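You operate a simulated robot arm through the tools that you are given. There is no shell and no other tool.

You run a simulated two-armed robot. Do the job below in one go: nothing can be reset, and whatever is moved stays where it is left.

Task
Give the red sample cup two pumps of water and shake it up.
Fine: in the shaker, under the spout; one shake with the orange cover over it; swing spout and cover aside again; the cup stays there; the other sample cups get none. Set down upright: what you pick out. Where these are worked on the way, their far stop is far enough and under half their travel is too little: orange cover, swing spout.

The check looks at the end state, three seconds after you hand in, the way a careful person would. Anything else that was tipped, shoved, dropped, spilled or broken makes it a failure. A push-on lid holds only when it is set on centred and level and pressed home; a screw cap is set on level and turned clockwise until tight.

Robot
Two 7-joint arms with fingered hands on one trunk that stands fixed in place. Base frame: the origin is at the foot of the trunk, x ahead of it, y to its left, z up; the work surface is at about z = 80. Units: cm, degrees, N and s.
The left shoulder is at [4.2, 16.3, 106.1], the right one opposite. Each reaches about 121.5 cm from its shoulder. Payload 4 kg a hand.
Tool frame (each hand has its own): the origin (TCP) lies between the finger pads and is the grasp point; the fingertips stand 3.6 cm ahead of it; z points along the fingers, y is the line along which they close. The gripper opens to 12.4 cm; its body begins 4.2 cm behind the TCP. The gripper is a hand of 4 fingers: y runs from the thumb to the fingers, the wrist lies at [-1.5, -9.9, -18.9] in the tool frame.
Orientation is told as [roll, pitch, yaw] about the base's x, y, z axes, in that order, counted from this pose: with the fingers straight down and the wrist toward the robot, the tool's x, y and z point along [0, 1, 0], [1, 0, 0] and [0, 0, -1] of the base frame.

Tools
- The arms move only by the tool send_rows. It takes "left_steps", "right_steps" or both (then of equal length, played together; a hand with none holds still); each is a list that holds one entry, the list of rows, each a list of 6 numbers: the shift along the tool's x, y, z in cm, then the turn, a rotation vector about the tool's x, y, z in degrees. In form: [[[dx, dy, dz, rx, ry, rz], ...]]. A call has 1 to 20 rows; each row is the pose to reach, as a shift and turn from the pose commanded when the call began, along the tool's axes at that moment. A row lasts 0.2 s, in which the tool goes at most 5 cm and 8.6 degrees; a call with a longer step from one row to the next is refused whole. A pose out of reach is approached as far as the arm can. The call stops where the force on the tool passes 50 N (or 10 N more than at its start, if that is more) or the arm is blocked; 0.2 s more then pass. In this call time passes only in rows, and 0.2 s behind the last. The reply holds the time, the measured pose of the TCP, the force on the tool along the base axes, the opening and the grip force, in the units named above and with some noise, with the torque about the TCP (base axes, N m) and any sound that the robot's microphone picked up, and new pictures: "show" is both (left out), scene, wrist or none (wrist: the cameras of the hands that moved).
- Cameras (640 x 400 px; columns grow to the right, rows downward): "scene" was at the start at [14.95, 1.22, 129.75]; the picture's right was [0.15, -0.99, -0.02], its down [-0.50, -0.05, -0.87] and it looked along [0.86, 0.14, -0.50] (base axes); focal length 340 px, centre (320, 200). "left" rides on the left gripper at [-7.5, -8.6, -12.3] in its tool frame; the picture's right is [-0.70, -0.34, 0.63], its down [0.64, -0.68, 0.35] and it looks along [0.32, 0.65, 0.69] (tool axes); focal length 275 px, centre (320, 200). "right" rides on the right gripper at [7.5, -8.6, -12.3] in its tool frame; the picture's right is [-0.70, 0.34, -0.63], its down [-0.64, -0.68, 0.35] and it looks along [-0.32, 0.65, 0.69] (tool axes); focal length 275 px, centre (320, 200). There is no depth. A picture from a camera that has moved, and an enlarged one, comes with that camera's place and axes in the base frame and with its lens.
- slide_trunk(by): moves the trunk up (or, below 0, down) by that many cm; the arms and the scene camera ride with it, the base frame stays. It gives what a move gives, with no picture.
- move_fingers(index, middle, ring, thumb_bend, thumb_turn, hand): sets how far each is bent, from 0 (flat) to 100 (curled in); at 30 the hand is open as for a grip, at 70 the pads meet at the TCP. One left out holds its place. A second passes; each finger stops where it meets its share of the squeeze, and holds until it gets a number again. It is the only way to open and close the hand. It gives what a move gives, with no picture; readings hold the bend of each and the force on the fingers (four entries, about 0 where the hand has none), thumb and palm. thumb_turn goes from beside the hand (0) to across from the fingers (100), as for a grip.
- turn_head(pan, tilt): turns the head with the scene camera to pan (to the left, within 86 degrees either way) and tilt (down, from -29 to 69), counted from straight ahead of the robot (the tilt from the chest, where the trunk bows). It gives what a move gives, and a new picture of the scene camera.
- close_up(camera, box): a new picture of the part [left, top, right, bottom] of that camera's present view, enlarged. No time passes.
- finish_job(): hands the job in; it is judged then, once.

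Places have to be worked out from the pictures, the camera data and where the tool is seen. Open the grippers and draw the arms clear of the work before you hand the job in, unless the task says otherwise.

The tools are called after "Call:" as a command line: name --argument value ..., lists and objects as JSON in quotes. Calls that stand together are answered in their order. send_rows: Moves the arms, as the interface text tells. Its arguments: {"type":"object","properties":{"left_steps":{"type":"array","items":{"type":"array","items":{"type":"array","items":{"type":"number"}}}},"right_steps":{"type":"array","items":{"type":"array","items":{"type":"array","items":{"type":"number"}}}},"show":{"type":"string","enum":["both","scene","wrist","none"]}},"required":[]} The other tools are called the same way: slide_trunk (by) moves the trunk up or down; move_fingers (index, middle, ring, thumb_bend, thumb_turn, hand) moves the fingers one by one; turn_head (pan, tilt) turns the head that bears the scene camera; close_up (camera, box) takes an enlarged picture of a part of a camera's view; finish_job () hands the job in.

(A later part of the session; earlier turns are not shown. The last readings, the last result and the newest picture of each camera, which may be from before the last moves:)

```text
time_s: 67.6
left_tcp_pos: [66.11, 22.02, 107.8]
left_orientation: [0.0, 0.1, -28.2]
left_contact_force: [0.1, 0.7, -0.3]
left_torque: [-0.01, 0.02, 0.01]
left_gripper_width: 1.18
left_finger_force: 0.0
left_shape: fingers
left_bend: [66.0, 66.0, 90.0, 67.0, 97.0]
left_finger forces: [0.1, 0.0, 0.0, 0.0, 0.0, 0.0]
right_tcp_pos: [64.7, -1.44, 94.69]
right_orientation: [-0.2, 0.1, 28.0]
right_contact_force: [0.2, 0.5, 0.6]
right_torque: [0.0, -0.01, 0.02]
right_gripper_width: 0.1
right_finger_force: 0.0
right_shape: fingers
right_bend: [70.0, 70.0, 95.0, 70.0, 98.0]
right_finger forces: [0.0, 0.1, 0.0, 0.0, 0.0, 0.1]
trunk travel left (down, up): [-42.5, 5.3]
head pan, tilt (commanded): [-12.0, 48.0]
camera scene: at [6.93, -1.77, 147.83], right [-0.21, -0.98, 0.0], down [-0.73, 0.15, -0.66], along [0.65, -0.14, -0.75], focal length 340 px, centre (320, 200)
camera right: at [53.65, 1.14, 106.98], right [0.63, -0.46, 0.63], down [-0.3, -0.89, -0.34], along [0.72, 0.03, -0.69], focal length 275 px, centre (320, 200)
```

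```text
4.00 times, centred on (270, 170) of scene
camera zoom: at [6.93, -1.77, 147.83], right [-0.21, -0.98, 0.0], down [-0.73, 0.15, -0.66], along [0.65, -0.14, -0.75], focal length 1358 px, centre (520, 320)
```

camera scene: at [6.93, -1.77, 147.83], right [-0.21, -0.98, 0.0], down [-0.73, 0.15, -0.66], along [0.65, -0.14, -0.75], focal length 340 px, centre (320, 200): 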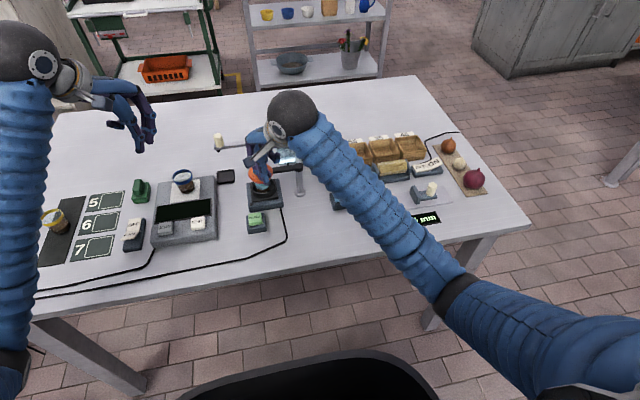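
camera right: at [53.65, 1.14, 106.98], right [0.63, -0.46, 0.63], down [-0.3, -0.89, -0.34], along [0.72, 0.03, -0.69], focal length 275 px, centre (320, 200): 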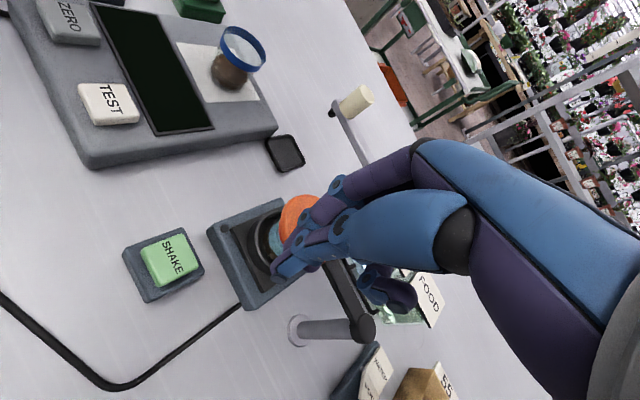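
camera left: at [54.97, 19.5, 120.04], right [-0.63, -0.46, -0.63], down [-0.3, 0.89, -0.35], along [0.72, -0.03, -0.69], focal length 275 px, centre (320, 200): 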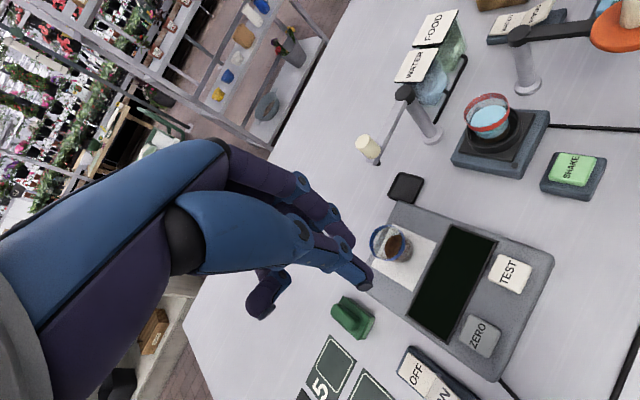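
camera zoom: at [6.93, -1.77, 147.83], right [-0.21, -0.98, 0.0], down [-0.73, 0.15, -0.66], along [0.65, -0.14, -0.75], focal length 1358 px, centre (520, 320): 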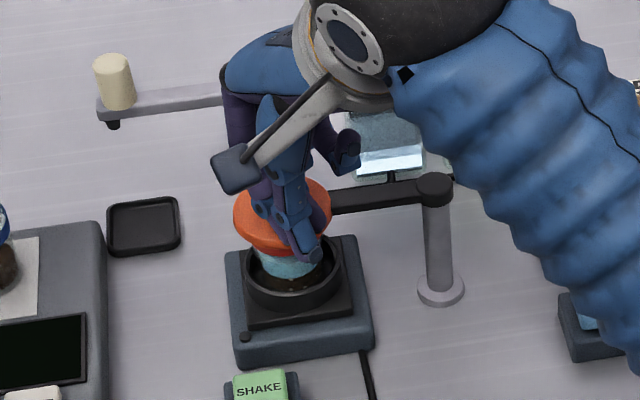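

The cover appears to have swung ahead to about 90°, right over the cup. I'll nudge forward gently to make sure it's at its stop.

Call:
send_rows --right_steps '[[[-0.05, 0.8, 0, 0, 0, 0], [-0.15, 1.62, 0, 0, 0, 0]]]'

Call:
close_up --camera "scene" --box '[220, 120, 320, 220]'

Call:
close_up --camera "right" --box '[160, 160, 380, 340]'

```text
time_s: 68.2
left_tcp_pos: [66.08, 21.82, 107.93]
left_orientation: [0.1, -0.1, -28.1]
left_contact_force: [0.1, 0.2, -0.7]
left_torque: [0.0, -0.01, 0.0]
left_gripper_width: 1.16
left_finger_force: 0.0
left_shape: fingers
left_bend: [66.0, 66.0, 90.0, 67.0, 97.0]
left_finger forces: [0.0, 0.0, 0.1, 0.0, 0.0, 0.0]
right_tcp_pos: [66.08, -0.68, 94.8]
right_orientation: [-0.1, 0.0, 28.1]
right_contact_force: [-10.1, -3.5, 5.3]
right_torque: [-0.01, 0.08, -0.07]
right_gripper_width: 0.08
right_finger_force: 5.7
right_shape: fingers
right_bend: [70.0, 71.0, 95.0, 70.0, 98.0]
right_finger forces: [0.0, 11.0, 0.0, 0.1, 0.0, 0.1]
trunk travel left (down, up): [-42.5, 5.3]
head pan, tilt (commanded): [-12.0, 48.0]
camera scene: at [6.75, -1.85, 147.85], right [-0.21, -0.98, 0.0], down [-0.73, 0.15, -0.66], along [0.65, -0.14, -0.75], focal length 340 px, centre (320, 200)
camera right: at [54.96, 1.72, 107.12], right [0.62, -0.46, 0.63], down [-0.3, -0.89, -0.35], along [0.72, 0.03, -0.69], focal length 275 px, centre (320, 200)
```

scene: 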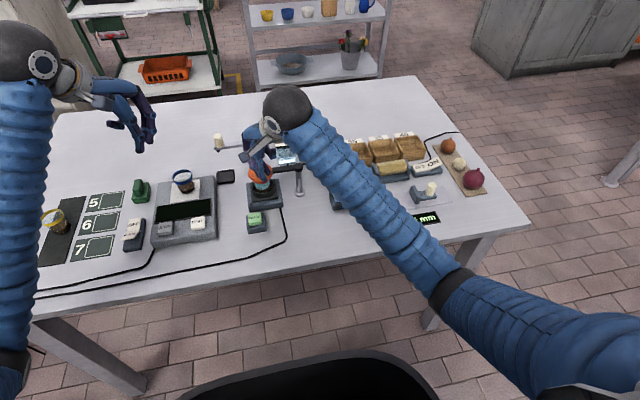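
right: 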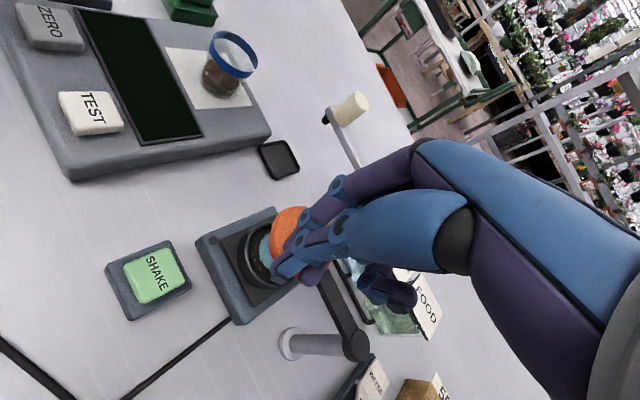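

```text
4.00 times, centred on (270, 170) of scene
camera zoom: at [6.75, -1.85, 147.85], right [-0.21, -0.98, 0.0], down [-0.73, 0.15, -0.66], along [0.65, -0.14, -0.75], focal length 1358 px, centre (520, 320)
```

zoom: 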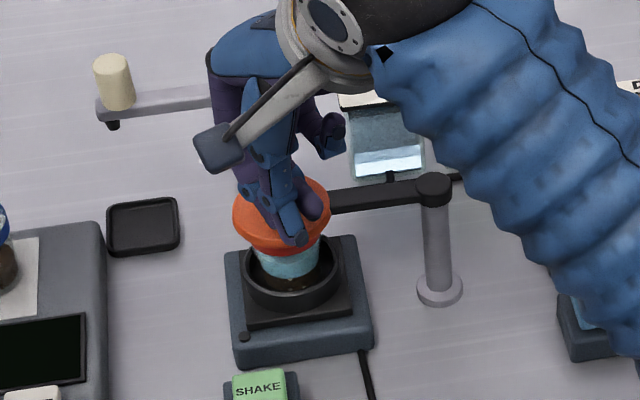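

```text
2.22 times, centred on (270, 250) of right
camera zoom: at [54.96, 1.72, 107.12], right [0.62, -0.46, 0.63], down [-0.3, -0.89, -0.35], along [0.72, 0.03, -0.69], focal length 612 px, centre (431, 89)
```

zoom: 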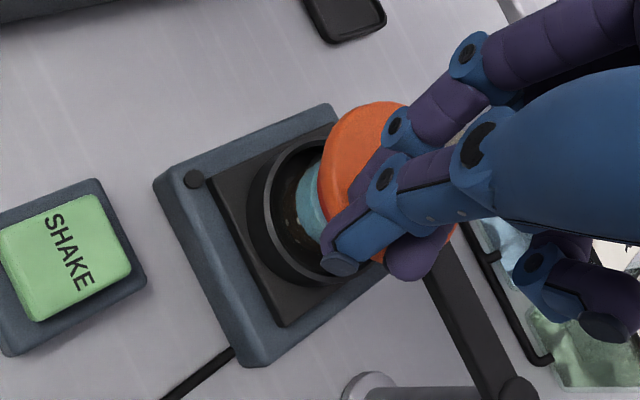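

The stop is felt (10 N) with the cover centred over the cup. I'll back the right hand off, rise, and park it to the right.

Call:
send_rows --right_steps '[[[0, -1.5, 0, 0, 0, 0], [-0.5, -2.5, -2, 0, 0, 0], [-1, -3, -6, 0, 0, 0], [-4, -5, -9, 0, 0, 0], [-8, -7, -10, 0, 0, 0], [-12, -9, -10, 0, 0, 0], [-15, -10, -10, 0, 0, 0]]]'

Call:
close_up --camera "scene" --box '[200, 110, 320, 230]'

```text
time_s: 69.8
left_tcp_pos: [66.06, 21.86, 107.77]
left_orientation: [-0.1, 0.1, -28.0]
left_contact_force: [0.2, -0.7, -0.5]
left_torque: [-0.01, 0.0, 0.02]
left_gripper_width: 1.15
left_finger_force: 0.0
left_shape: fingers
left_bend: [66.0, 66.0, 90.0, 67.0, 97.0]
left_finger forces: [0.0, 0.0, 0.1, 0.0, 0.1, 0.0]
right_tcp_pos: [64.44, -18.69, 104.93]
right_orientation: [0.1, 0.2, 28.1]
right_contact_force: [-0.4, -0.4, 0.1]
right_torque: [-0.03, 0.03, 0.02]
right_gripper_width: 0.09
right_finger_force: 0.0
right_shape: fingers
right_bend: [70.0, 70.0, 95.0, 70.0, 98.0]
right_finger forces: [0.0, 0.1, 0.0, 0.1, 0.1, 0.1]
trunk travel left (down, up): [-42.5, 5.3]
head pan, tilt (commanded): [-12.0, 48.0]
camera scene: at [6.88, -1.87, 147.84], right [-0.21, -0.98, 0.0], down [-0.73, 0.15, -0.66], along [0.65, -0.14, -0.75], focal length 340 px, centre (320, 200)
camera right: at [53.32, -16.19, 117.1], right [0.63, -0.45, 0.63], down [-0.3, -0.89, -0.34], along [0.72, 0.03, -0.69], focal length 275 px, centre (320, 200)
```

scene: 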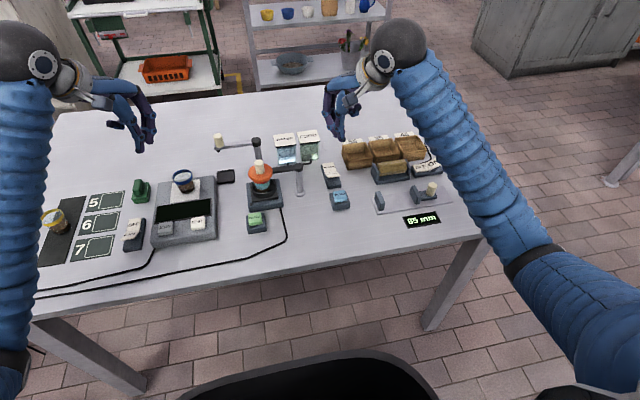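
right: 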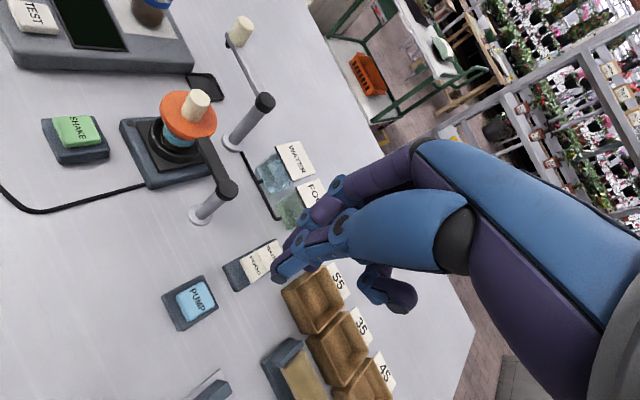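

```text
3.33 times, centred on (260, 170) of scene
camera zoom: at [6.88, -1.87, 147.84], right [-0.21, -0.98, 0.0], down [-0.73, 0.15, -0.66], along [0.65, -0.14, -0.75], focal length 1132 px, centre (520, 300)
```

zoom: 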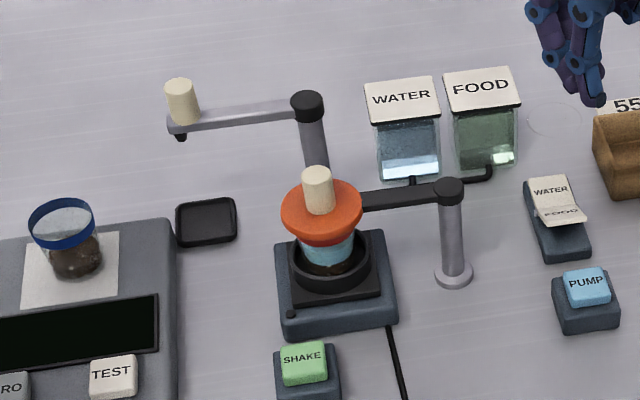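

The cover sits squarely over the cup. Now the SHAKE button at about (60.4, 2.8): I'll form a poking tip with the left hand and bring it above the button.

Call:
move_fingers --hand "left" --index 70 --middle 70 --ring 80 --thumb_bend 70

Call:
send_rows --left_steps '[[[-4, 0.8, 1, 0, 0, 0], [-8, 1.6, 2, 0, 0, 0], [-12, 2.4, 3, 0, 0, 0], [-16, 3.2, 4, 0, 0, 0], [-19.8, 3.84, 5.5, 0, 0, 0], [-19.8, 3.84, 8, 0, 0, 0]]]'

Call:
close_up --camera "left" --box '[250, 150, 530, 370]'

Call:
close_up --camera "scene" --box '[200, 110, 320, 230]'

```text
time_s: 70.8
left_tcp_pos: [66.17, 22.05, 107.85]
left_orientation: [0.0, 0.1, -28.1]
left_contact_force: [0.4, 0.3, -0.3]
left_torque: [0.0, 0.0, 0.05]
left_gripper_width: 0.14
left_finger_force: 0.1
left_shape: fingers
left_bend: [70.0, 70.0, 80.0, 70.0, 97.0]
left_finger forces: [0.1, 0.0, 0.0, 0.1, 0.0, 0.0]
right_tcp_pos: [64.43, -18.62, 104.8]
right_orientation: [0.0, 0.0, 28.0]
right_contact_force: [0.6, -1.2, 0.5]
right_torque: [0.02, 0.02, 0.0]
right_gripper_width: 0.08
right_finger_force: 0.0
right_shape: fingers
right_bend: [70.0, 70.0, 95.0, 70.0, 98.0]
right_finger forces: [0.0, 0.0, 0.1, 0.1, 0.1, 0.0]
trunk travel left (down, up): [-42.5, 5.3]
head pan, tilt (commanded): [-12.0, 48.0]
```

```text
time_s: 72.2
left_tcp_pos: [60.47, 2.76, 99.75]
left_orientation: [-0.1, -0.1, -28.1]
left_contact_force: [-0.3, 0.6, 0.0]
left_torque: [0.04, 0.0, -0.03]
left_gripper_width: 0.13
left_finger_force: 0.1
left_shape: fingers
left_bend: [70.0, 70.0, 80.0, 70.0, 97.0]
left_finger forces: [0.0, 0.1, 0.0, 0.0, 0.0, 0.0]
right_tcp_pos: [64.34, -18.56, 104.8]
right_orientation: [-0.2, 0.1, 28.0]
right_contact_force: [1.0, 0.5, -1.0]
right_torque: [0.03, 0.0, -0.04]
right_gripper_width: 0.12
right_finger_force: 0.2
right_shape: fingers
right_bend: [70.0, 70.0, 95.0, 70.0, 98.0]
right_finger forces: [0.0, 0.0, 0.0, 0.0, 0.0, 0.0]
trunk travel left (down, up): [-42.5, 5.3]
head pan, tilt (commanded): [-12.0, 48.0]
camera scene: at [6.88, -1.71, 147.83], right [-0.21, -0.98, 0.0], down [-0.73, 0.15, -0.66], along [0.65, -0.14, -0.75], focal length 340 px, centre (320, 200)
camera left: at [49.25, 0.29, 112.0], right [-0.63, -0.46, -0.63], down [-0.3, 0.89, -0.35], along [0.72, -0.03, -0.69], focal length 275 px, centre (320, 200)
```

scene: 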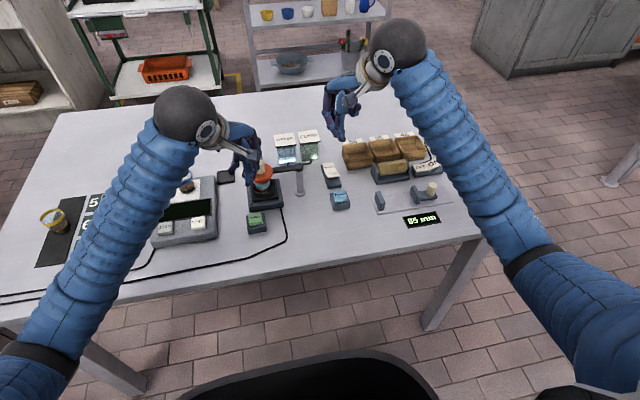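
left: 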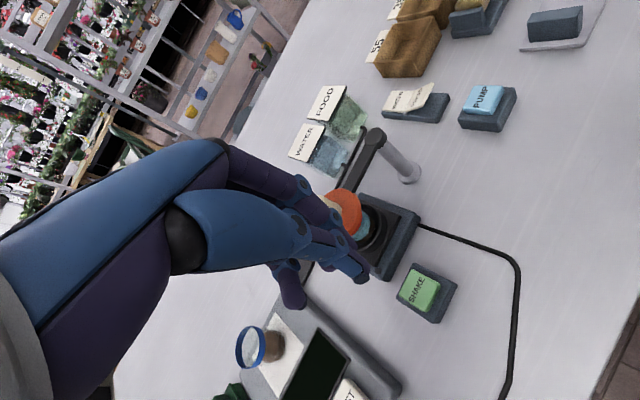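

```text
1.82 times, centred on (390, 260) of left
camera zoom: at [49.25, 0.29, 112.0], right [-0.63, -0.46, -0.63], down [-0.3, 0.89, -0.35], along [0.72, -0.03, -0.69], focal length 500 px, centre (193, 91)
```

zoom: 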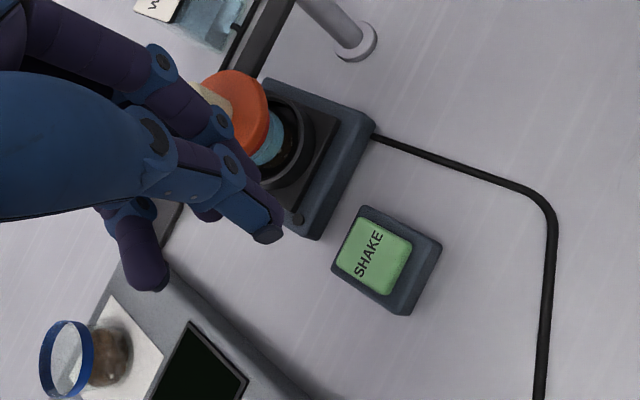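

```text
3.33 times, centred on (260, 170) of scene
camera zoom: at [6.88, -1.71, 147.83], right [-0.21, -0.98, 0.0], down [-0.73, 0.15, -0.66], along [0.65, -0.14, -0.75], focal length 1132 px, centre (520, 300)
```

zoom: 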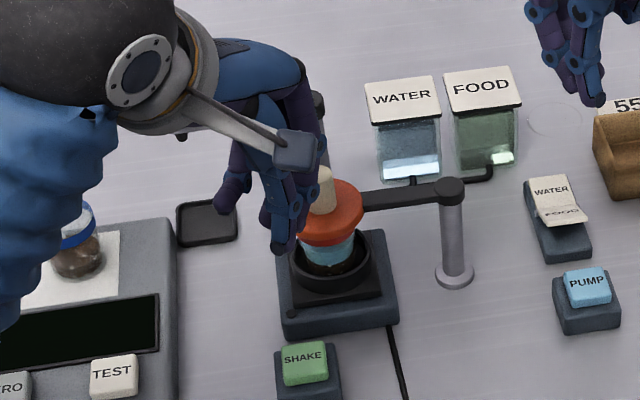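

SHAKE's centre works out at (60.3, 3.0). I'll descend to z≈90, slightly toward the robot to keep the knuckles clear of the cover, and check.

Call:
send_rows --left_steps '[[[-0.1, -0.44, 3, 0, 0, 0], [-0.1, -0.44, 6, 0, 0, 0], [-0.1, -0.44, 8, 0, 0, 0], [-0.1, -0.44, 9.5, 0, 0, 0]]]'

Call:
close_up --camera "left" --box '[230, 150, 470, 350]'

Call:
close_up --camera "scene" --box '[210, 140, 310, 240]'

```text
time_s: 73.2
left_tcp_pos: [59.75, 2.76, 90.31]
left_orientation: [0.1, 0.1, -28.1]
left_contact_force: [-0.1, -0.4, -0.5]
left_torque: [0.04, -0.03, 0.04]
left_gripper_width: 0.09
left_finger_force: 0.1
left_shape: fingers
left_bend: [70.0, 70.0, 80.0, 70.0, 97.0]
left_finger forces: [0.0, 0.1, 0.0, 0.0, 0.0, 0.0]
right_tcp_pos: [64.42, -18.64, 104.84]
right_orientation: [0.0, 0.0, 28.0]
right_contact_force: [-0.1, -0.3, 0.3]
right_torque: [0.02, -0.01, -0.02]
right_gripper_width: 0.07
right_finger_force: 0.0
right_shape: fingers
right_bend: [70.0, 70.0, 95.0, 70.0, 98.0]
right_finger forces: [0.0, 0.1, 0.0, 0.0, 0.0, 0.0]
trunk travel left (down, up): [-42.5, 5.3]
head pan, tilt (commanded): [-12.0, 48.0]
camera scene: at [6.89, -1.81, 147.84], right [-0.21, -0.98, 0.0], down [-0.73, 0.15, -0.66], along [0.65, -0.14, -0.75], focal length 340 px, centre (320, 200)
camera left: at [48.66, 0.41, 102.56], right [-0.63, -0.46, -0.63], down [-0.3, 0.89, -0.34], along [0.72, -0.03, -0.69], focal length 275 px, centre (320, 200)
```

scene: 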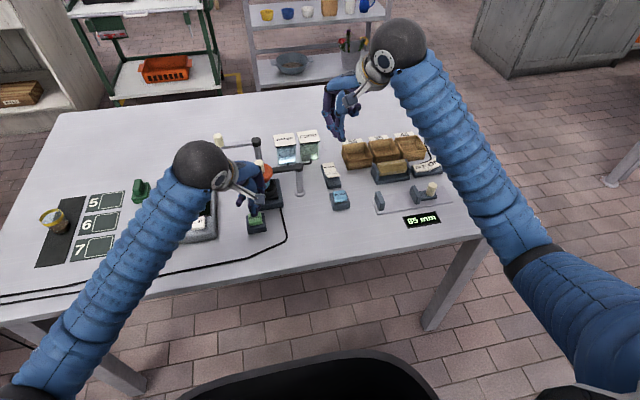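
left: 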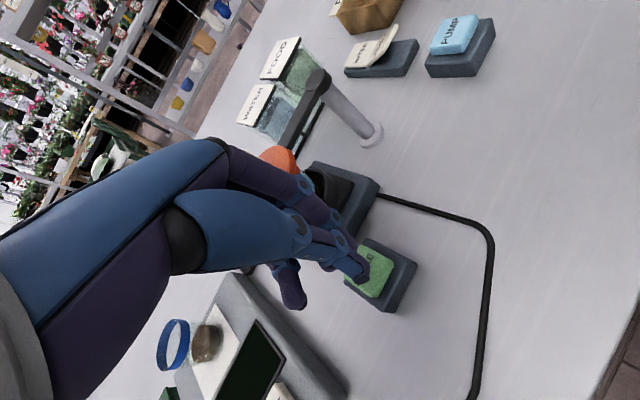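

```text
2.00 times, centred on (350, 250) of left
camera zoom: at [48.66, 0.41, 102.56], right [-0.63, -0.46, -0.63], down [-0.3, 0.89, -0.34], along [0.72, -0.03, -0.69], focal length 551 px, centre (260, 100)
```

zoom: 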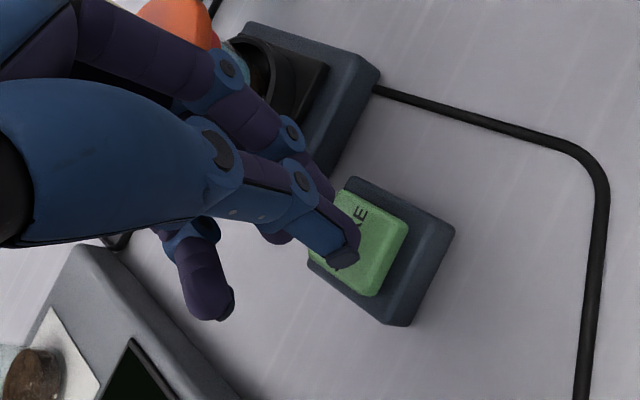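

```text
4.00 times, centred on (260, 190) of scene
camera zoom: at [6.89, -1.81, 147.84], right [-0.21, -0.98, 0.0], down [-0.73, 0.15, -0.66], along [0.65, -0.14, -0.75], focal length 1358 px, centre (560, 240)
```

zoom: 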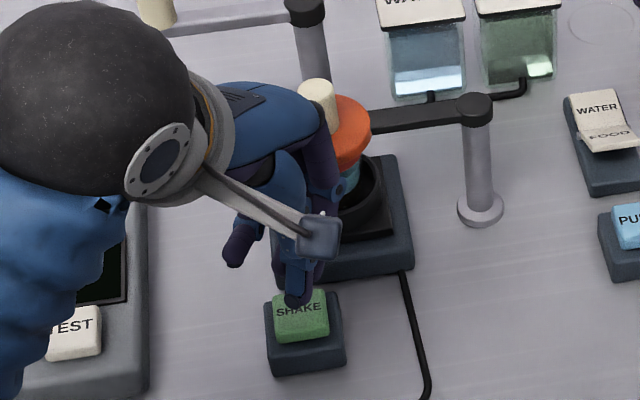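

The tips are over the SHAKE button with the knuckles clear of the cover. I'll lower to near contact, then press in small steps.

Call:
send_rows --left_steps '[[[0.1, 0.22, 1.2, 0, 0, 0], [0.1, 0.22, 2.3, 0, 0, 0]]]' --show "none"

Call:
send_rows --left_steps '[[[0, 0, 0.4, 0, 0, 0]]]' --show "none"

```text
time_s: 73.8
left_tcp_pos: [60.13, 2.92, 88.14]
left_orientation: [0.0, 0.1, -28.1]
left_contact_force: [-0.2, -0.3, 0.3]
left_torque: [0.01, -0.01, 0.04]
left_gripper_width: 0.13
left_finger_force: 0.2
left_shape: fingers
left_bend: [70.0, 70.0, 80.0, 70.0, 97.0]
left_finger forces: [0.1, 0.0, 0.0, 0.0, 0.1, 0.0]
right_tcp_pos: [64.39, -18.72, 104.76]
right_orientation: [-0.1, 0.0, 28.0]
right_contact_force: [-0.3, -0.4, -0.1]
right_torque: [0.02, -0.04, -0.02]
right_gripper_width: 0.1
right_finger_force: 0.0
right_shape: fingers
right_bend: [70.0, 70.0, 95.0, 70.0, 98.0]
right_finger forces: [0.0, 0.0, 0.0, 0.0, 0.0, 0.1]
trunk travel left (down, up): [-42.5, 5.3]
head pan, tilt (commanded): [-12.0, 48.0]
```

```text
time_s: 74.2
left_tcp_pos: [60.13, 2.97, 87.7]
left_orientation: [0.0, -0.1, -28.0]
left_contact_force: [0.5, 0.6, 0.6]
left_torque: [0.0, -0.02, -0.03]
left_gripper_width: 0.12
left_finger_force: 0.0
left_shape: fingers
left_bend: [70.0, 70.0, 80.0, 70.0, 97.0]
left_finger forces: [0.0, 0.0, 0.1, 0.0, 0.0, 0.0]
right_tcp_pos: [64.41, -18.63, 104.88]
right_orientation: [0.0, 0.0, 28.0]
right_contact_force: [0.1, 0.0, -0.4]
right_torque: [0.0, -0.03, 0.01]
right_gripper_width: 0.08
right_finger_force: 0.0
right_shape: fingers
right_bend: [70.0, 70.0, 95.0, 70.0, 98.0]
right_finger forces: [0.0, 0.1, 0.0, 0.1, 0.1, 0.0]
trunk travel left (down, up): [-42.5, 5.3]
head pan, tilt (commanded): [-12.0, 48.0]
```

No contact yet at z≈87.7. I continue down in small steps.

Call:
send_rows --left_steps '[[[0, 0, 0.4, 0, 0, 0]]]' --show "none"

```text
time_s: 74.6
left_tcp_pos: [60.16, 2.89, 87.35]
left_orientation: [0.0, 0.0, -28.1]
left_contact_force: [-0.1, 0.0, -0.1]
left_torque: [-0.01, -0.03, -0.01]
left_gripper_width: 0.12
left_finger_force: 1.1
left_shape: fingers
left_bend: [70.0, 70.0, 80.0, 70.0, 97.0]
left_finger forces: [0.0, 0.0, 0.0, 0.1, 0.3, 0.0]
right_tcp_pos: [64.41, -18.73, 104.8]
right_orientation: [0.0, 0.0, 27.9]
right_contact_force: [0.2, 1.0, -0.4]
right_torque: [-0.01, -0.01, 0.03]
right_gripper_width: 0.09
right_finger_force: 0.1
right_shape: fingers
right_bend: [70.0, 70.0, 95.0, 70.0, 98.0]
right_finger forces: [0.1, 0.0, 0.1, 0.0, 0.0, 0.0]
trunk travel left (down, up): [-42.5, 5.3]
head pan, tilt (commanded): [-12.0, 48.0]
```

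The thumb just begins to touch. I press further in a small step.

Call:
send_rows --left_steps '[[[0, 0, 0.35, 0, 0, 0]]]' --show "none"

```text
time_s: 75.0
left_tcp_pos: [60.1, 2.86, 86.91]
left_orientation: [0.0, 0.0, -28.1]
left_contact_force: [0.2, 0.5, 0.9]
left_torque: [-0.01, -0.01, -0.02]
left_gripper_width: 0.1
left_finger_force: 0.3
left_shape: fingers
left_bend: [70.0, 70.0, 80.0, 70.0, 98.0]
left_finger forces: [0.1, 0.1, 0.0, 0.0, 1.4, 0.0]
right_tcp_pos: [64.39, -18.63, 104.85]
right_orientation: [-0.1, 0.0, 27.9]
right_contact_force: [0.1, -0.2, -0.3]
right_torque: [-0.01, 0.0, -0.01]
right_gripper_width: 0.05
right_finger_force: 0.1
right_shape: fingers
right_bend: [70.0, 70.0, 95.0, 70.0, 98.0]
right_finger forces: [0.0, 0.1, 0.1, 0.1, 0.0, 0.0]
trunk travel left (down, up): [-42.5, 5.3]
head pan, tilt (commanded): [-12.0, 48.0]
```

Thumb force is 1.4 N and rising; one more small step should click.

Call:
send_rows --left_steps '[[[0, 0, 0.25, 0, 0, 0]]]' --show "none"

```text
time_s: 75.4
left_tcp_pos: [60.02, 2.89, 86.82]
left_orientation: [0.0, 0.0, -28.1]
left_contact_force: [-0.9, 0.5, 2.4]
left_torque: [0.03, 0.04, -0.04]
left_gripper_width: 0.11
left_finger_force: 0.9
left_shape: fingers
left_bend: [70.0, 70.0, 80.0, 70.0, 98.0]
left_finger forces: [0.4, 0.0, 0.0, 0.0, 2.0, 0.0]
right_tcp_pos: [64.28, -18.59, 104.82]
right_orientation: [0.0, 0.1, 28.0]
right_contact_force: [0.7, -0.5, -0.3]
right_torque: [0.02, -0.01, -0.02]
right_gripper_width: 0.12
right_finger_force: 0.1
right_shape: fingers
right_bend: [70.0, 70.0, 95.0, 70.0, 98.0]
right_finger forces: [0.0, 0.0, 0.0, 0.1, 0.0, 0.0]
trunk travel left (down, up): [-42.5, 5.3]
head pan, tilt (commanded): [-12.0, 48.0]
heard: click
```

The SHAKE button clicked. I'll lift straight off so it's pressed only once, and watch the shaker.

Call:
send_rows --left_steps '[[[0, 0, -1.5, 0, 0, 0], [0, 0, -4, 0, 0, 0], [0, -1, -8, 0, 0, 0]]]' --show "none"

Call:
close_up --camera "scene" --box '[210, 120, 310, 220]'

Call:
close_up --camera "right" --box '[40, 40, 280, 240]'

```text
time_s: 76.2
left_tcp_pos: [59.15, 3.53, 94.86]
left_orientation: [0.0, 0.0, -28.1]
left_contact_force: [-0.6, -0.6, 0.1]
left_torque: [0.0, -0.02, 0.04]
left_gripper_width: 0.12
left_finger_force: 0.0
left_shape: fingers
left_bend: [70.0, 70.0, 80.0, 70.0, 98.0]
left_finger forces: [0.1, 0.0, 0.0, 0.0, 0.1, 0.1]
right_tcp_pos: [64.35, -18.73, 104.84]
right_orientation: [0.1, 0.0, 27.9]
right_contact_force: [-0.3, -0.2, -0.6]
right_torque: [0.03, 0.01, 0.02]
right_gripper_width: 0.09
right_finger_force: 0.0
right_shape: fingers
right_bend: [70.0, 70.0, 95.0, 70.0, 98.0]
right_finger forces: [0.0, 0.0, 0.0, 0.0, 0.0, 0.1]
trunk travel left (down, up): [-42.5, 5.3]
head pan, tilt (commanded): [-12.0, 48.0]
```

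```text
4.00 times, centred on (260, 170) of scene
camera zoom: at [6.85, -1.82, 147.84], right [-0.21, -0.98, 0.0], down [-0.73, 0.15, -0.66], along [0.65, -0.14, -0.75], focal length 1358 px, centre (560, 320)
```

zoom: 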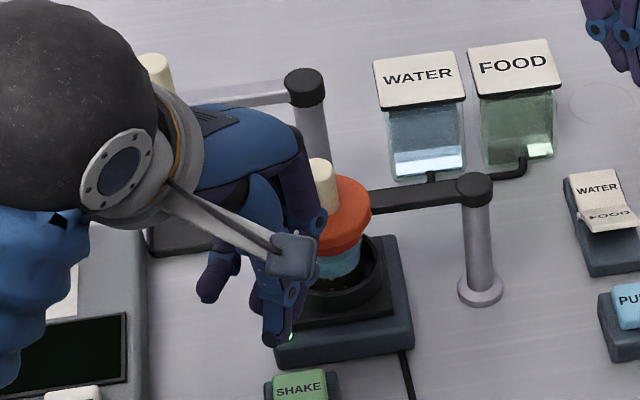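

```text
2.00 times, centred on (160, 140) of right
camera zoom: at [53.31, -16.14, 117.14], right [0.62, -0.46, 0.63], down [-0.3, -0.89, -0.35], along [0.72, 0.03, -0.69], focal length 551 px, centre (640, 320)
```

zoom: 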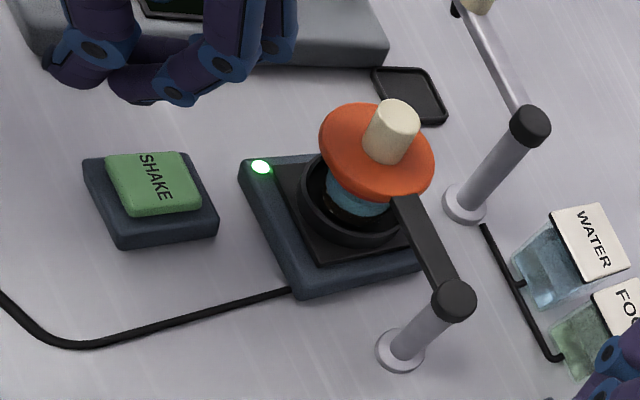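

The shaker's lamp is lit green, so it's shaking. I'll park the left hand away and wait for the lamp to go out.

Call:
send_rows --left_steps '[[[0, -1, -4, 0, 0, 0], [3, -2, -8, 0, 0, 0], [7, -2.5, -10, 0, 0, 0], [11, -2.5, -12, 0, 0, 0], [15, -2.5, -13, 0, 0, 0], [19, -2.5, -13, 0, 0, 0]]]' --show "none"

Call:
close_up --camera "right" --box '[40, 40, 280, 240]'

Call:
close_up --camera "scene" --box '[210, 120, 310, 220]'

```text
refused: row 2 steps farther than a row can; nothing moved
```

```text
2.00 times, centred on (160, 140) of right
camera zoom: at [53.31, -16.14, 117.14], right [0.62, -0.46, 0.63], down [-0.3, -0.89, -0.35], along [0.72, 0.03, -0.69], focal length 551 px, centre (640, 320)
```

zoom: 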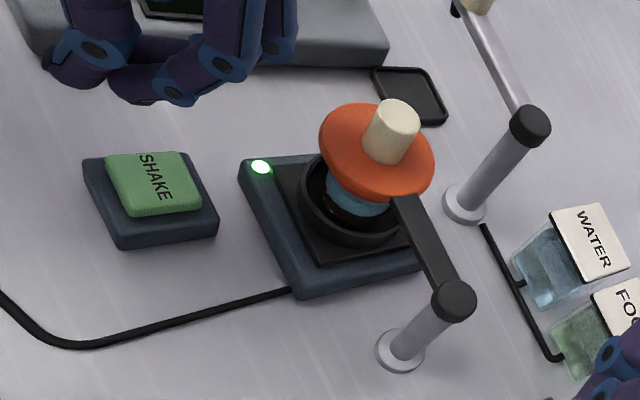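

```text
4.00 times, centred on (260, 170) of scene
camera zoom: at [6.85, -1.82, 147.84], right [-0.21, -0.98, 0.0], down [-0.73, 0.15, -0.66], along [0.65, -0.14, -0.75], focal length 1358 px, centre (560, 320)
```

zoom: 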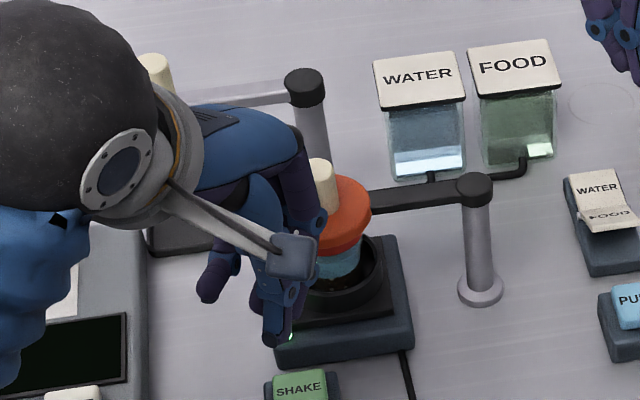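

That move was refused because one row was too long. I'll resend it with smaller steps; the lamp is still on.

Call:
send_rows --left_steps '[[[0, -1, -3, 0, 0, 0], [2, -2, -6, 0, 0, 0], [5, -2.5, -9, 0, 0, 0], [8.5, -2.5, -11, 0, 0, 0], [12, -2.5, -12.5, 0, 0, 0], [15.5, -2.5, -13, 0, 0, 0], [19, -2.5, -13, 0, 0, 0]]]' --show "scene"

Call:
close_up --camera "right" --box '[40, 40, 280, 240]'

Call:
close_up --camera "scene" --box '[210, 120, 310, 220]'

```text
time_s: 77.8
left_tcp_pos: [65.83, 21.5, 107.69]
left_orientation: [0.0, 0.0, -28.1]
left_contact_force: [0.5, -0.1, 0.5]
left_torque: [0.01, 0.02, -0.01]
left_gripper_width: 0.11
left_finger_force: 0.0
left_shape: fingers
left_bend: [70.0, 70.0, 80.0, 70.0, 98.0]
left_finger forces: [0.1, 0.1, 0.1, 0.0, 0.1, 0.1]
right_tcp_pos: [64.39, -18.56, 104.8]
right_orientation: [-0.1, 0.1, 28.0]
right_contact_force: [0.3, 0.1, 0.6]
right_torque: [-0.02, 0.0, -0.02]
right_gripper_width: 0.11
right_finger_force: 0.1
right_shape: fingers
right_bend: [70.0, 70.0, 95.0, 70.0, 98.0]
right_finger forces: [0.0, 0.1, 0.0, 0.1, 0.0, 0.0]
trunk travel left (down, up): [-42.5, 5.3]
head pan, tilt (commanded): [-12.0, 48.0]
camera scene: at [6.89, -1.73, 147.84], right [-0.21, -0.98, 0.0], down [-0.73, 0.15, -0.66], along [0.65, -0.14, -0.75], focal length 340 px, centre (320, 200)
```

scene: 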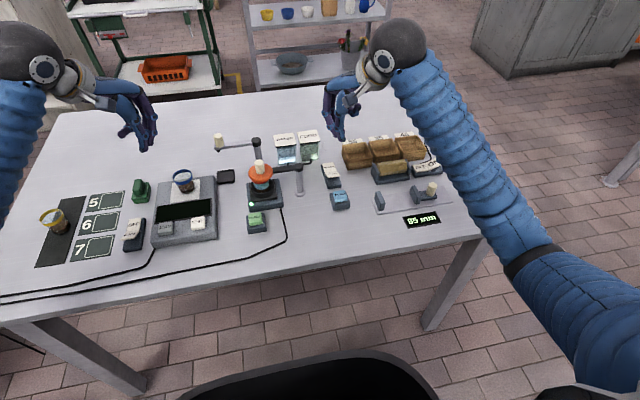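

```text
2.00 times, centred on (160, 140) of right
camera zoom: at [53.33, -16.09, 117.13], right [0.62, -0.46, 0.63], down [-0.3, -0.89, -0.34], along [0.72, 0.03, -0.69], focal length 551 px, centre (640, 320)
```

zoom: 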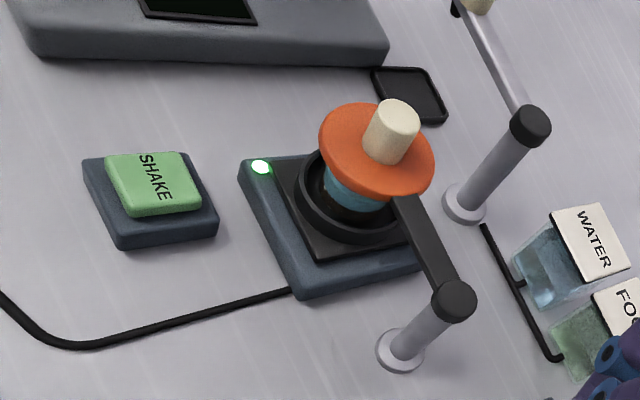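

```text
4.00 times, centred on (260, 170) of scene
camera zoom: at [6.89, -1.73, 147.84], right [-0.21, -0.98, 0.0], down [-0.73, 0.15, -0.66], along [0.65, -0.14, -0.75], focal length 1358 px, centre (560, 320)
```

zoom: 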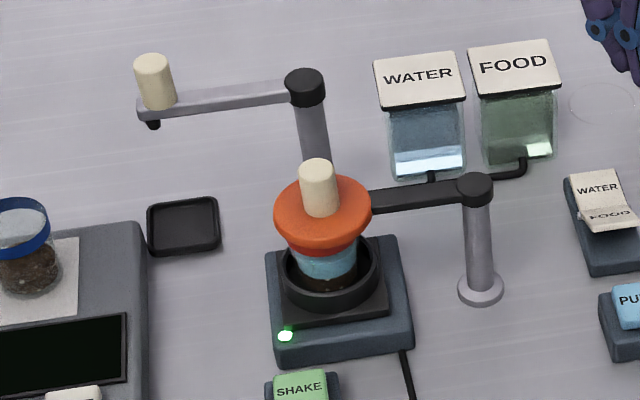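

The lamp is still on and the plate is moving. I'll wait while it runs, checking the lamp each second.

Call:
move_fingers --hand "left" --index 70

Call:
close_up --camera "scene" --box '[210, 120, 310, 220]'

Call:
move_fingers --hand "left" --index 70

Call:
close_up --camera "scene" --box '[210, 120, 310, 220]'

```text
time_s: 78.8
left_tcp_pos: [65.82, 21.29, 107.78]
left_orientation: [0.0, 0.1, -28.1]
left_contact_force: [-0.7, 0.0, 0.5]
left_torque: [0.01, 0.0, -0.02]
left_gripper_width: 0.1
left_finger_force: 0.0
left_shape: fingers
left_bend: [70.0, 70.0, 80.0, 70.0, 98.0]
left_finger forces: [0.0, 0.0, 0.0, 0.0, 0.0, 0.0]
right_tcp_pos: [64.44, -18.36, 104.91]
right_orientation: [-0.1, 0.0, 28.0]
right_contact_force: [-0.5, -0.2, 0.4]
right_torque: [0.0, -0.02, 0.01]
right_gripper_width: 0.1
right_finger_force: 0.1
right_shape: fingers
right_bend: [70.0, 70.0, 95.0, 70.0, 98.0]
right_finger forces: [0.0, 0.0, 0.0, 0.0, 0.0, 0.0]
trunk travel left (down, up): [-42.5, 5.3]
head pan, tilt (commanded): [-12.0, 48.0]
```

```text
4.00 times, centred on (260, 170) of scene
camera zoom: at [6.89, -1.81, 147.84], right [-0.21, -0.98, 0.0], down [-0.73, 0.15, -0.66], along [0.65, -0.14, -0.75], focal length 1358 px, centre (560, 320)
```

zoom: 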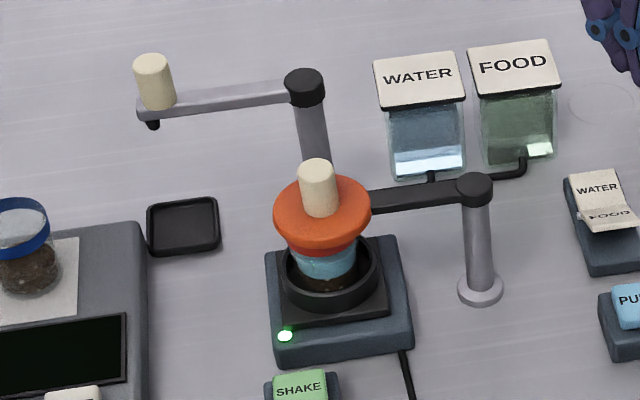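

```text
time_s: 79.8
left_tcp_pos: [65.83, 21.41, 107.79]
left_orientation: [0.0, 0.0, -28.1]
left_contact_force: [0.5, -0.2, 0.5]
left_torque: [0.01, -0.01, 0.01]
left_gripper_width: 0.11
left_finger_force: 0.1
left_shape: fingers
left_bend: [70.0, 70.0, 80.0, 70.0, 98.0]
left_finger forces: [0.0, 0.0, 0.0, 0.0, 0.0, 0.0]
right_tcp_pos: [64.42, -18.72, 104.75]
right_orientation: [0.0, 0.0, 28.0]
right_contact_force: [-0.3, -0.6, 0.9]
right_torque: [0.01, 0.03, -0.03]
right_gripper_width: 0.11
right_finger_force: 0.0
right_shape: fingers
right_bend: [70.0, 70.0, 95.0, 70.0, 98.0]
right_finger forces: [0.0, 0.0, 0.0, 0.0, 0.0, 0.0]
trunk travel left (down, up): [-42.5, 5.3]
head pan, tilt (commanded): [-12.0, 48.0]
```

```text
4.00 times, centred on (260, 170) of scene
camera zoom: at [6.89, -1.82, 147.84], right [-0.21, -0.98, 0.0], down [-0.73, 0.15, -0.66], along [0.65, -0.14, -0.75], focal length 1358 px, centre (560, 320)
```

zoom: 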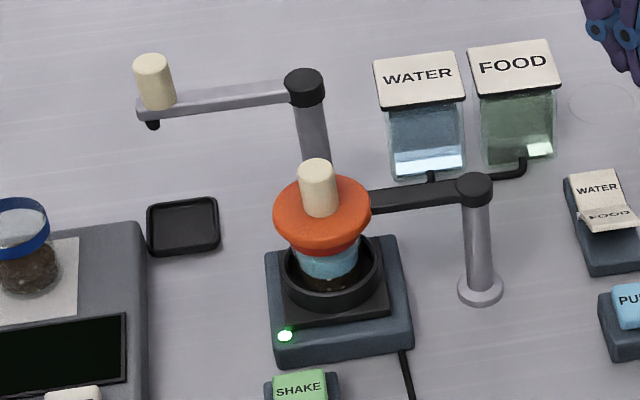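

The lamp is still lit. I'll use the waiting time to bring the right hand up and over toward the far side of the cover knob, high above it, then check the lamp again.

Call:
move_fingers --hand "left" --index 70

Call:
move_fingers --hand "left" --index 70

Call:
close_up --camera "scene" --box '[230, 150, 290, 220]'

Call:
move_fingers --hand "left" --index 70

Call:
close_up --camera "scene" --box '[230, 150, 290, 220]'

```text
time_s: 80.8
left_tcp_pos: [65.94, 21.45, 107.69]
left_orientation: [0.0, 0.1, -28.1]
left_contact_force: [0.2, -1.0, -0.3]
left_torque: [-0.03, 0.02, 0.02]
left_gripper_width: 0.11
left_finger_force: 0.0
left_shape: fingers
left_bend: [70.0, 70.0, 80.0, 70.0, 98.0]
left_finger forces: [0.1, 0.1, 0.0, 0.0, 0.0, 0.1]
right_tcp_pos: [64.42, -18.77, 104.79]
right_orientation: [-0.1, 0.0, 27.9]
right_contact_force: [-0.4, -1.1, -0.1]
right_torque: [0.01, -0.03, -0.02]
right_gripper_width: 0.1
right_finger_force: 0.0
right_shape: fingers
right_bend: [70.0, 70.0, 95.0, 70.0, 98.0]
right_finger forces: [0.0, 0.0, 0.0, 0.1, 0.0, 0.0]
trunk travel left (down, up): [-42.5, 5.3]
head pan, tilt (commanded): [-12.0, 48.0]
```

```text
time_s: 81.8
left_tcp_pos: [65.8, 21.39, 107.79]
left_orientation: [-0.1, 0.1, -28.1]
left_contact_force: [0.1, -0.3, 0.6]
left_torque: [-0.01, -0.03, -0.01]
left_gripper_width: 0.12
left_finger_force: 0.1
left_shape: fingers
left_bend: [70.0, 70.0, 80.0, 70.0, 98.0]
left_finger forces: [0.1, 0.1, 0.1, 0.0, 0.1, 0.0]
right_tcp_pos: [64.48, -18.59, 104.88]
right_orientation: [0.0, 0.0, 28.0]
right_contact_force: [0.4, -0.3, 0.4]
right_torque: [0.01, 0.01, 0.01]
right_gripper_width: 0.1
right_finger_force: 0.1
right_shape: fingers
right_bend: [70.0, 70.0, 95.0, 70.0, 98.0]
right_finger forces: [0.1, 0.0, 0.0, 0.1, 0.0, 0.0]
trunk travel left (down, up): [-42.5, 5.3]
head pan, tilt (commanded): [-12.0, 48.0]
```

```text
5.71 times, centred on (260, 185) of scene
camera zoom: at [6.89, -1.82, 147.84], right [-0.21, -0.98, 0.0], down [-0.73, 0.15, -0.66], along [0.65, -0.14, -0.75], focal length 1941 px, centre (663, 286)
```

zoom: 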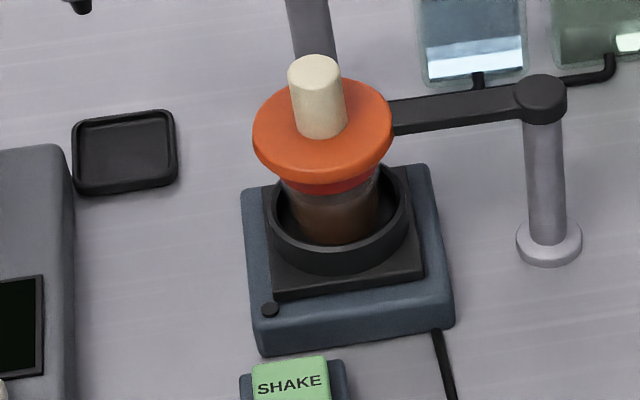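

```text
time_s: 82.8
left_tcp_pos: [65.78, 21.34, 107.83]
left_orientation: [0.0, 0.1, -28.1]
left_contact_force: [0.1, 0.9, -0.8]
left_torque: [-0.01, 0.0, -0.02]
left_gripper_width: 0.12
left_finger_force: 0.1
left_shape: fingers
left_bend: [70.0, 70.0, 80.0, 70.0, 98.0]
left_finger forces: [0.1, 0.0, 0.0, 0.0, 0.0, 0.0]
right_tcp_pos: [64.46, -18.7, 104.78]
right_orientation: [0.0, 0.0, 28.0]
right_contact_force: [0.8, 0.2, 0.4]
right_torque: [-0.03, 0.01, -0.03]
right_gripper_width: 0.09
right_finger_force: 0.1
right_shape: fingers
right_bend: [70.0, 70.0, 95.0, 70.0, 98.0]
right_finger forces: [0.0, 0.0, 0.1, 0.1, 0.0, 0.0]
trunk travel left (down, up): [-42.5, 5.3]
head pan, tilt (commanded): [-12.0, 48.0]
```

```text
5.71 times, centred on (260, 185) of scene
camera zoom: at [6.89, -1.82, 147.84], right [-0.21, -0.98, 0.0], down [-0.73, 0.15, -0.66], along [0.65, -0.14, -0.75], focal length 1941 px, centre (663, 286)
```

zoom: 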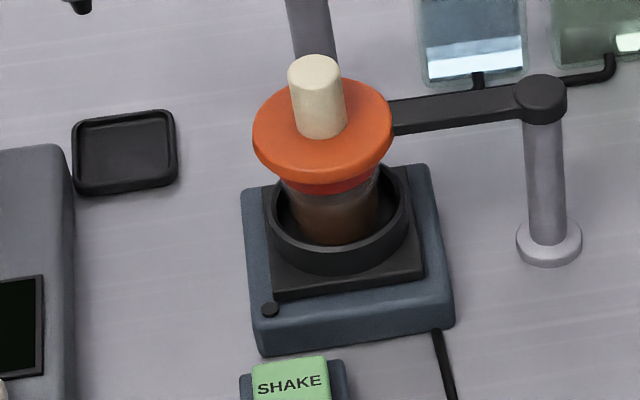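

The lamp is off and the contents are now evenly brown: the shake is complete. Now the cover goes aside: I'll bring the right hand high over the far side of the cover knob.

Call:
send_rows --right_steps '[[[2.5, 3.3, 0, 0, 0, 0], [5, 6.6, 0, 0, 0, 0], [7.5, 9.9, 0, 0, 0, 0], [10, 13.2, 0, 0, 0, 0], [12.4, 16.3, 0, 0, 0, 0], [12.4, 16.3, 0.5, 0, 0, 0]]]'

Call:
close_up --camera "right" --box '[160, 180, 380, 360]'

Call:
close_up --camera "scene" --box '[210, 90, 330, 220]'

```text
time_s: 84.2
left_tcp_pos: [65.82, 21.43, 107.7]
left_orientation: [0.0, 0.0, -28.1]
left_contact_force: [-0.1, 0.1, 0.1]
left_torque: [0.0, 0.01, 0.01]
left_gripper_width: 0.09
left_finger_force: 0.1
left_shape: fingers
left_bend: [70.0, 70.0, 80.0, 70.0, 98.0]
left_finger forces: [0.1, 0.0, 0.0, 0.0, 0.0, 0.0]
right_tcp_pos: [73.03, -0.27, 104.35]
right_orientation: [0.1, 0.0, 28.0]
right_contact_force: [-0.3, -1.3, -0.3]
right_torque: [0.03, 0.0, 0.01]
right_gripper_width: 0.12
right_finger_force: 0.0
right_shape: fingers
right_bend: [70.0, 70.0, 95.0, 70.0, 98.0]
right_finger forces: [0.0, 0.0, 0.0, 0.1, 0.0, 0.0]
trunk travel left (down, up): [-42.5, 5.3]
head pan, tilt (commanded): [-12.0, 48.0]
camera scene: at [6.86, -1.91, 147.83], right [-0.21, -0.98, 0.0], down [-0.73, 0.15, -0.66], along [0.65, -0.14, -0.75], focal length 340 px, centre (320, 200)
camera right: at [61.92, 2.25, 116.56], right [0.62, -0.46, 0.63], down [-0.3, -0.89, -0.35], along [0.72, 0.03, -0.69], focal length 275 px, centre (320, 200)
```

scene: 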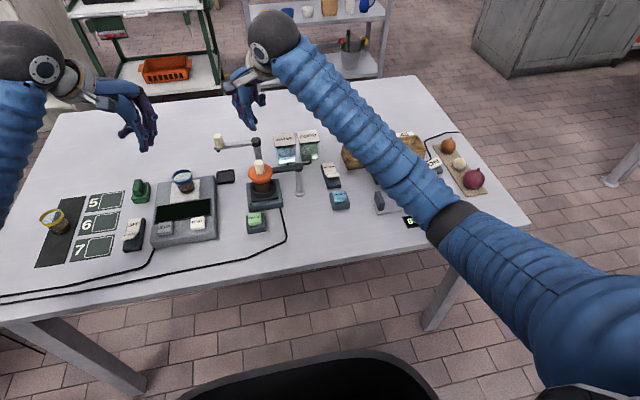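
right: 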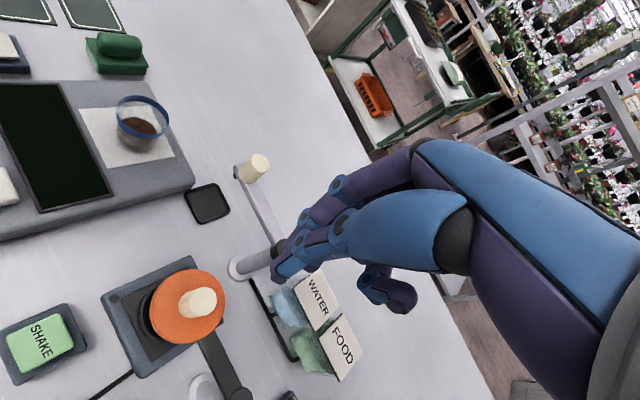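

```text
2.22 times, centred on (270, 270) of right
camera zoom: at [61.92, 2.25, 116.56], right [0.62, -0.46, 0.63], down [-0.3, -0.89, -0.35], along [0.72, 0.03, -0.69], focal length 612 px, centre (431, 44)
```

zoom: 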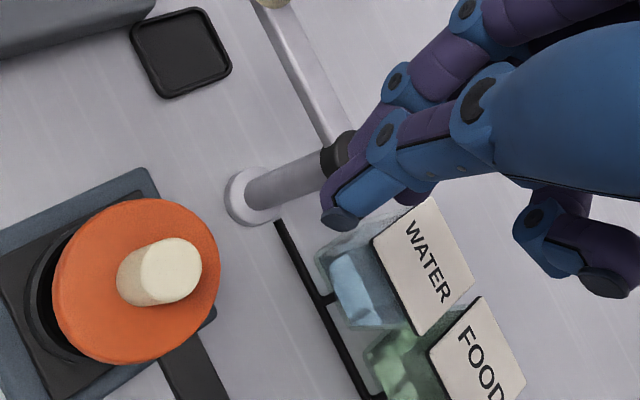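

```text
3.08 times, centred on (270, 155) of scene
camera zoom: at [6.86, -1.91, 147.83], right [-0.21, -0.98, 0.0], down [-0.73, 0.15, -0.66], along [0.65, -0.14, -0.75], focal length 1045 px, centre (474, 338)
```

zoom: 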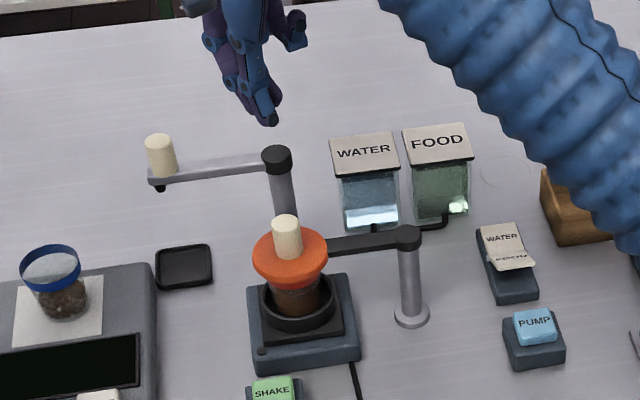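

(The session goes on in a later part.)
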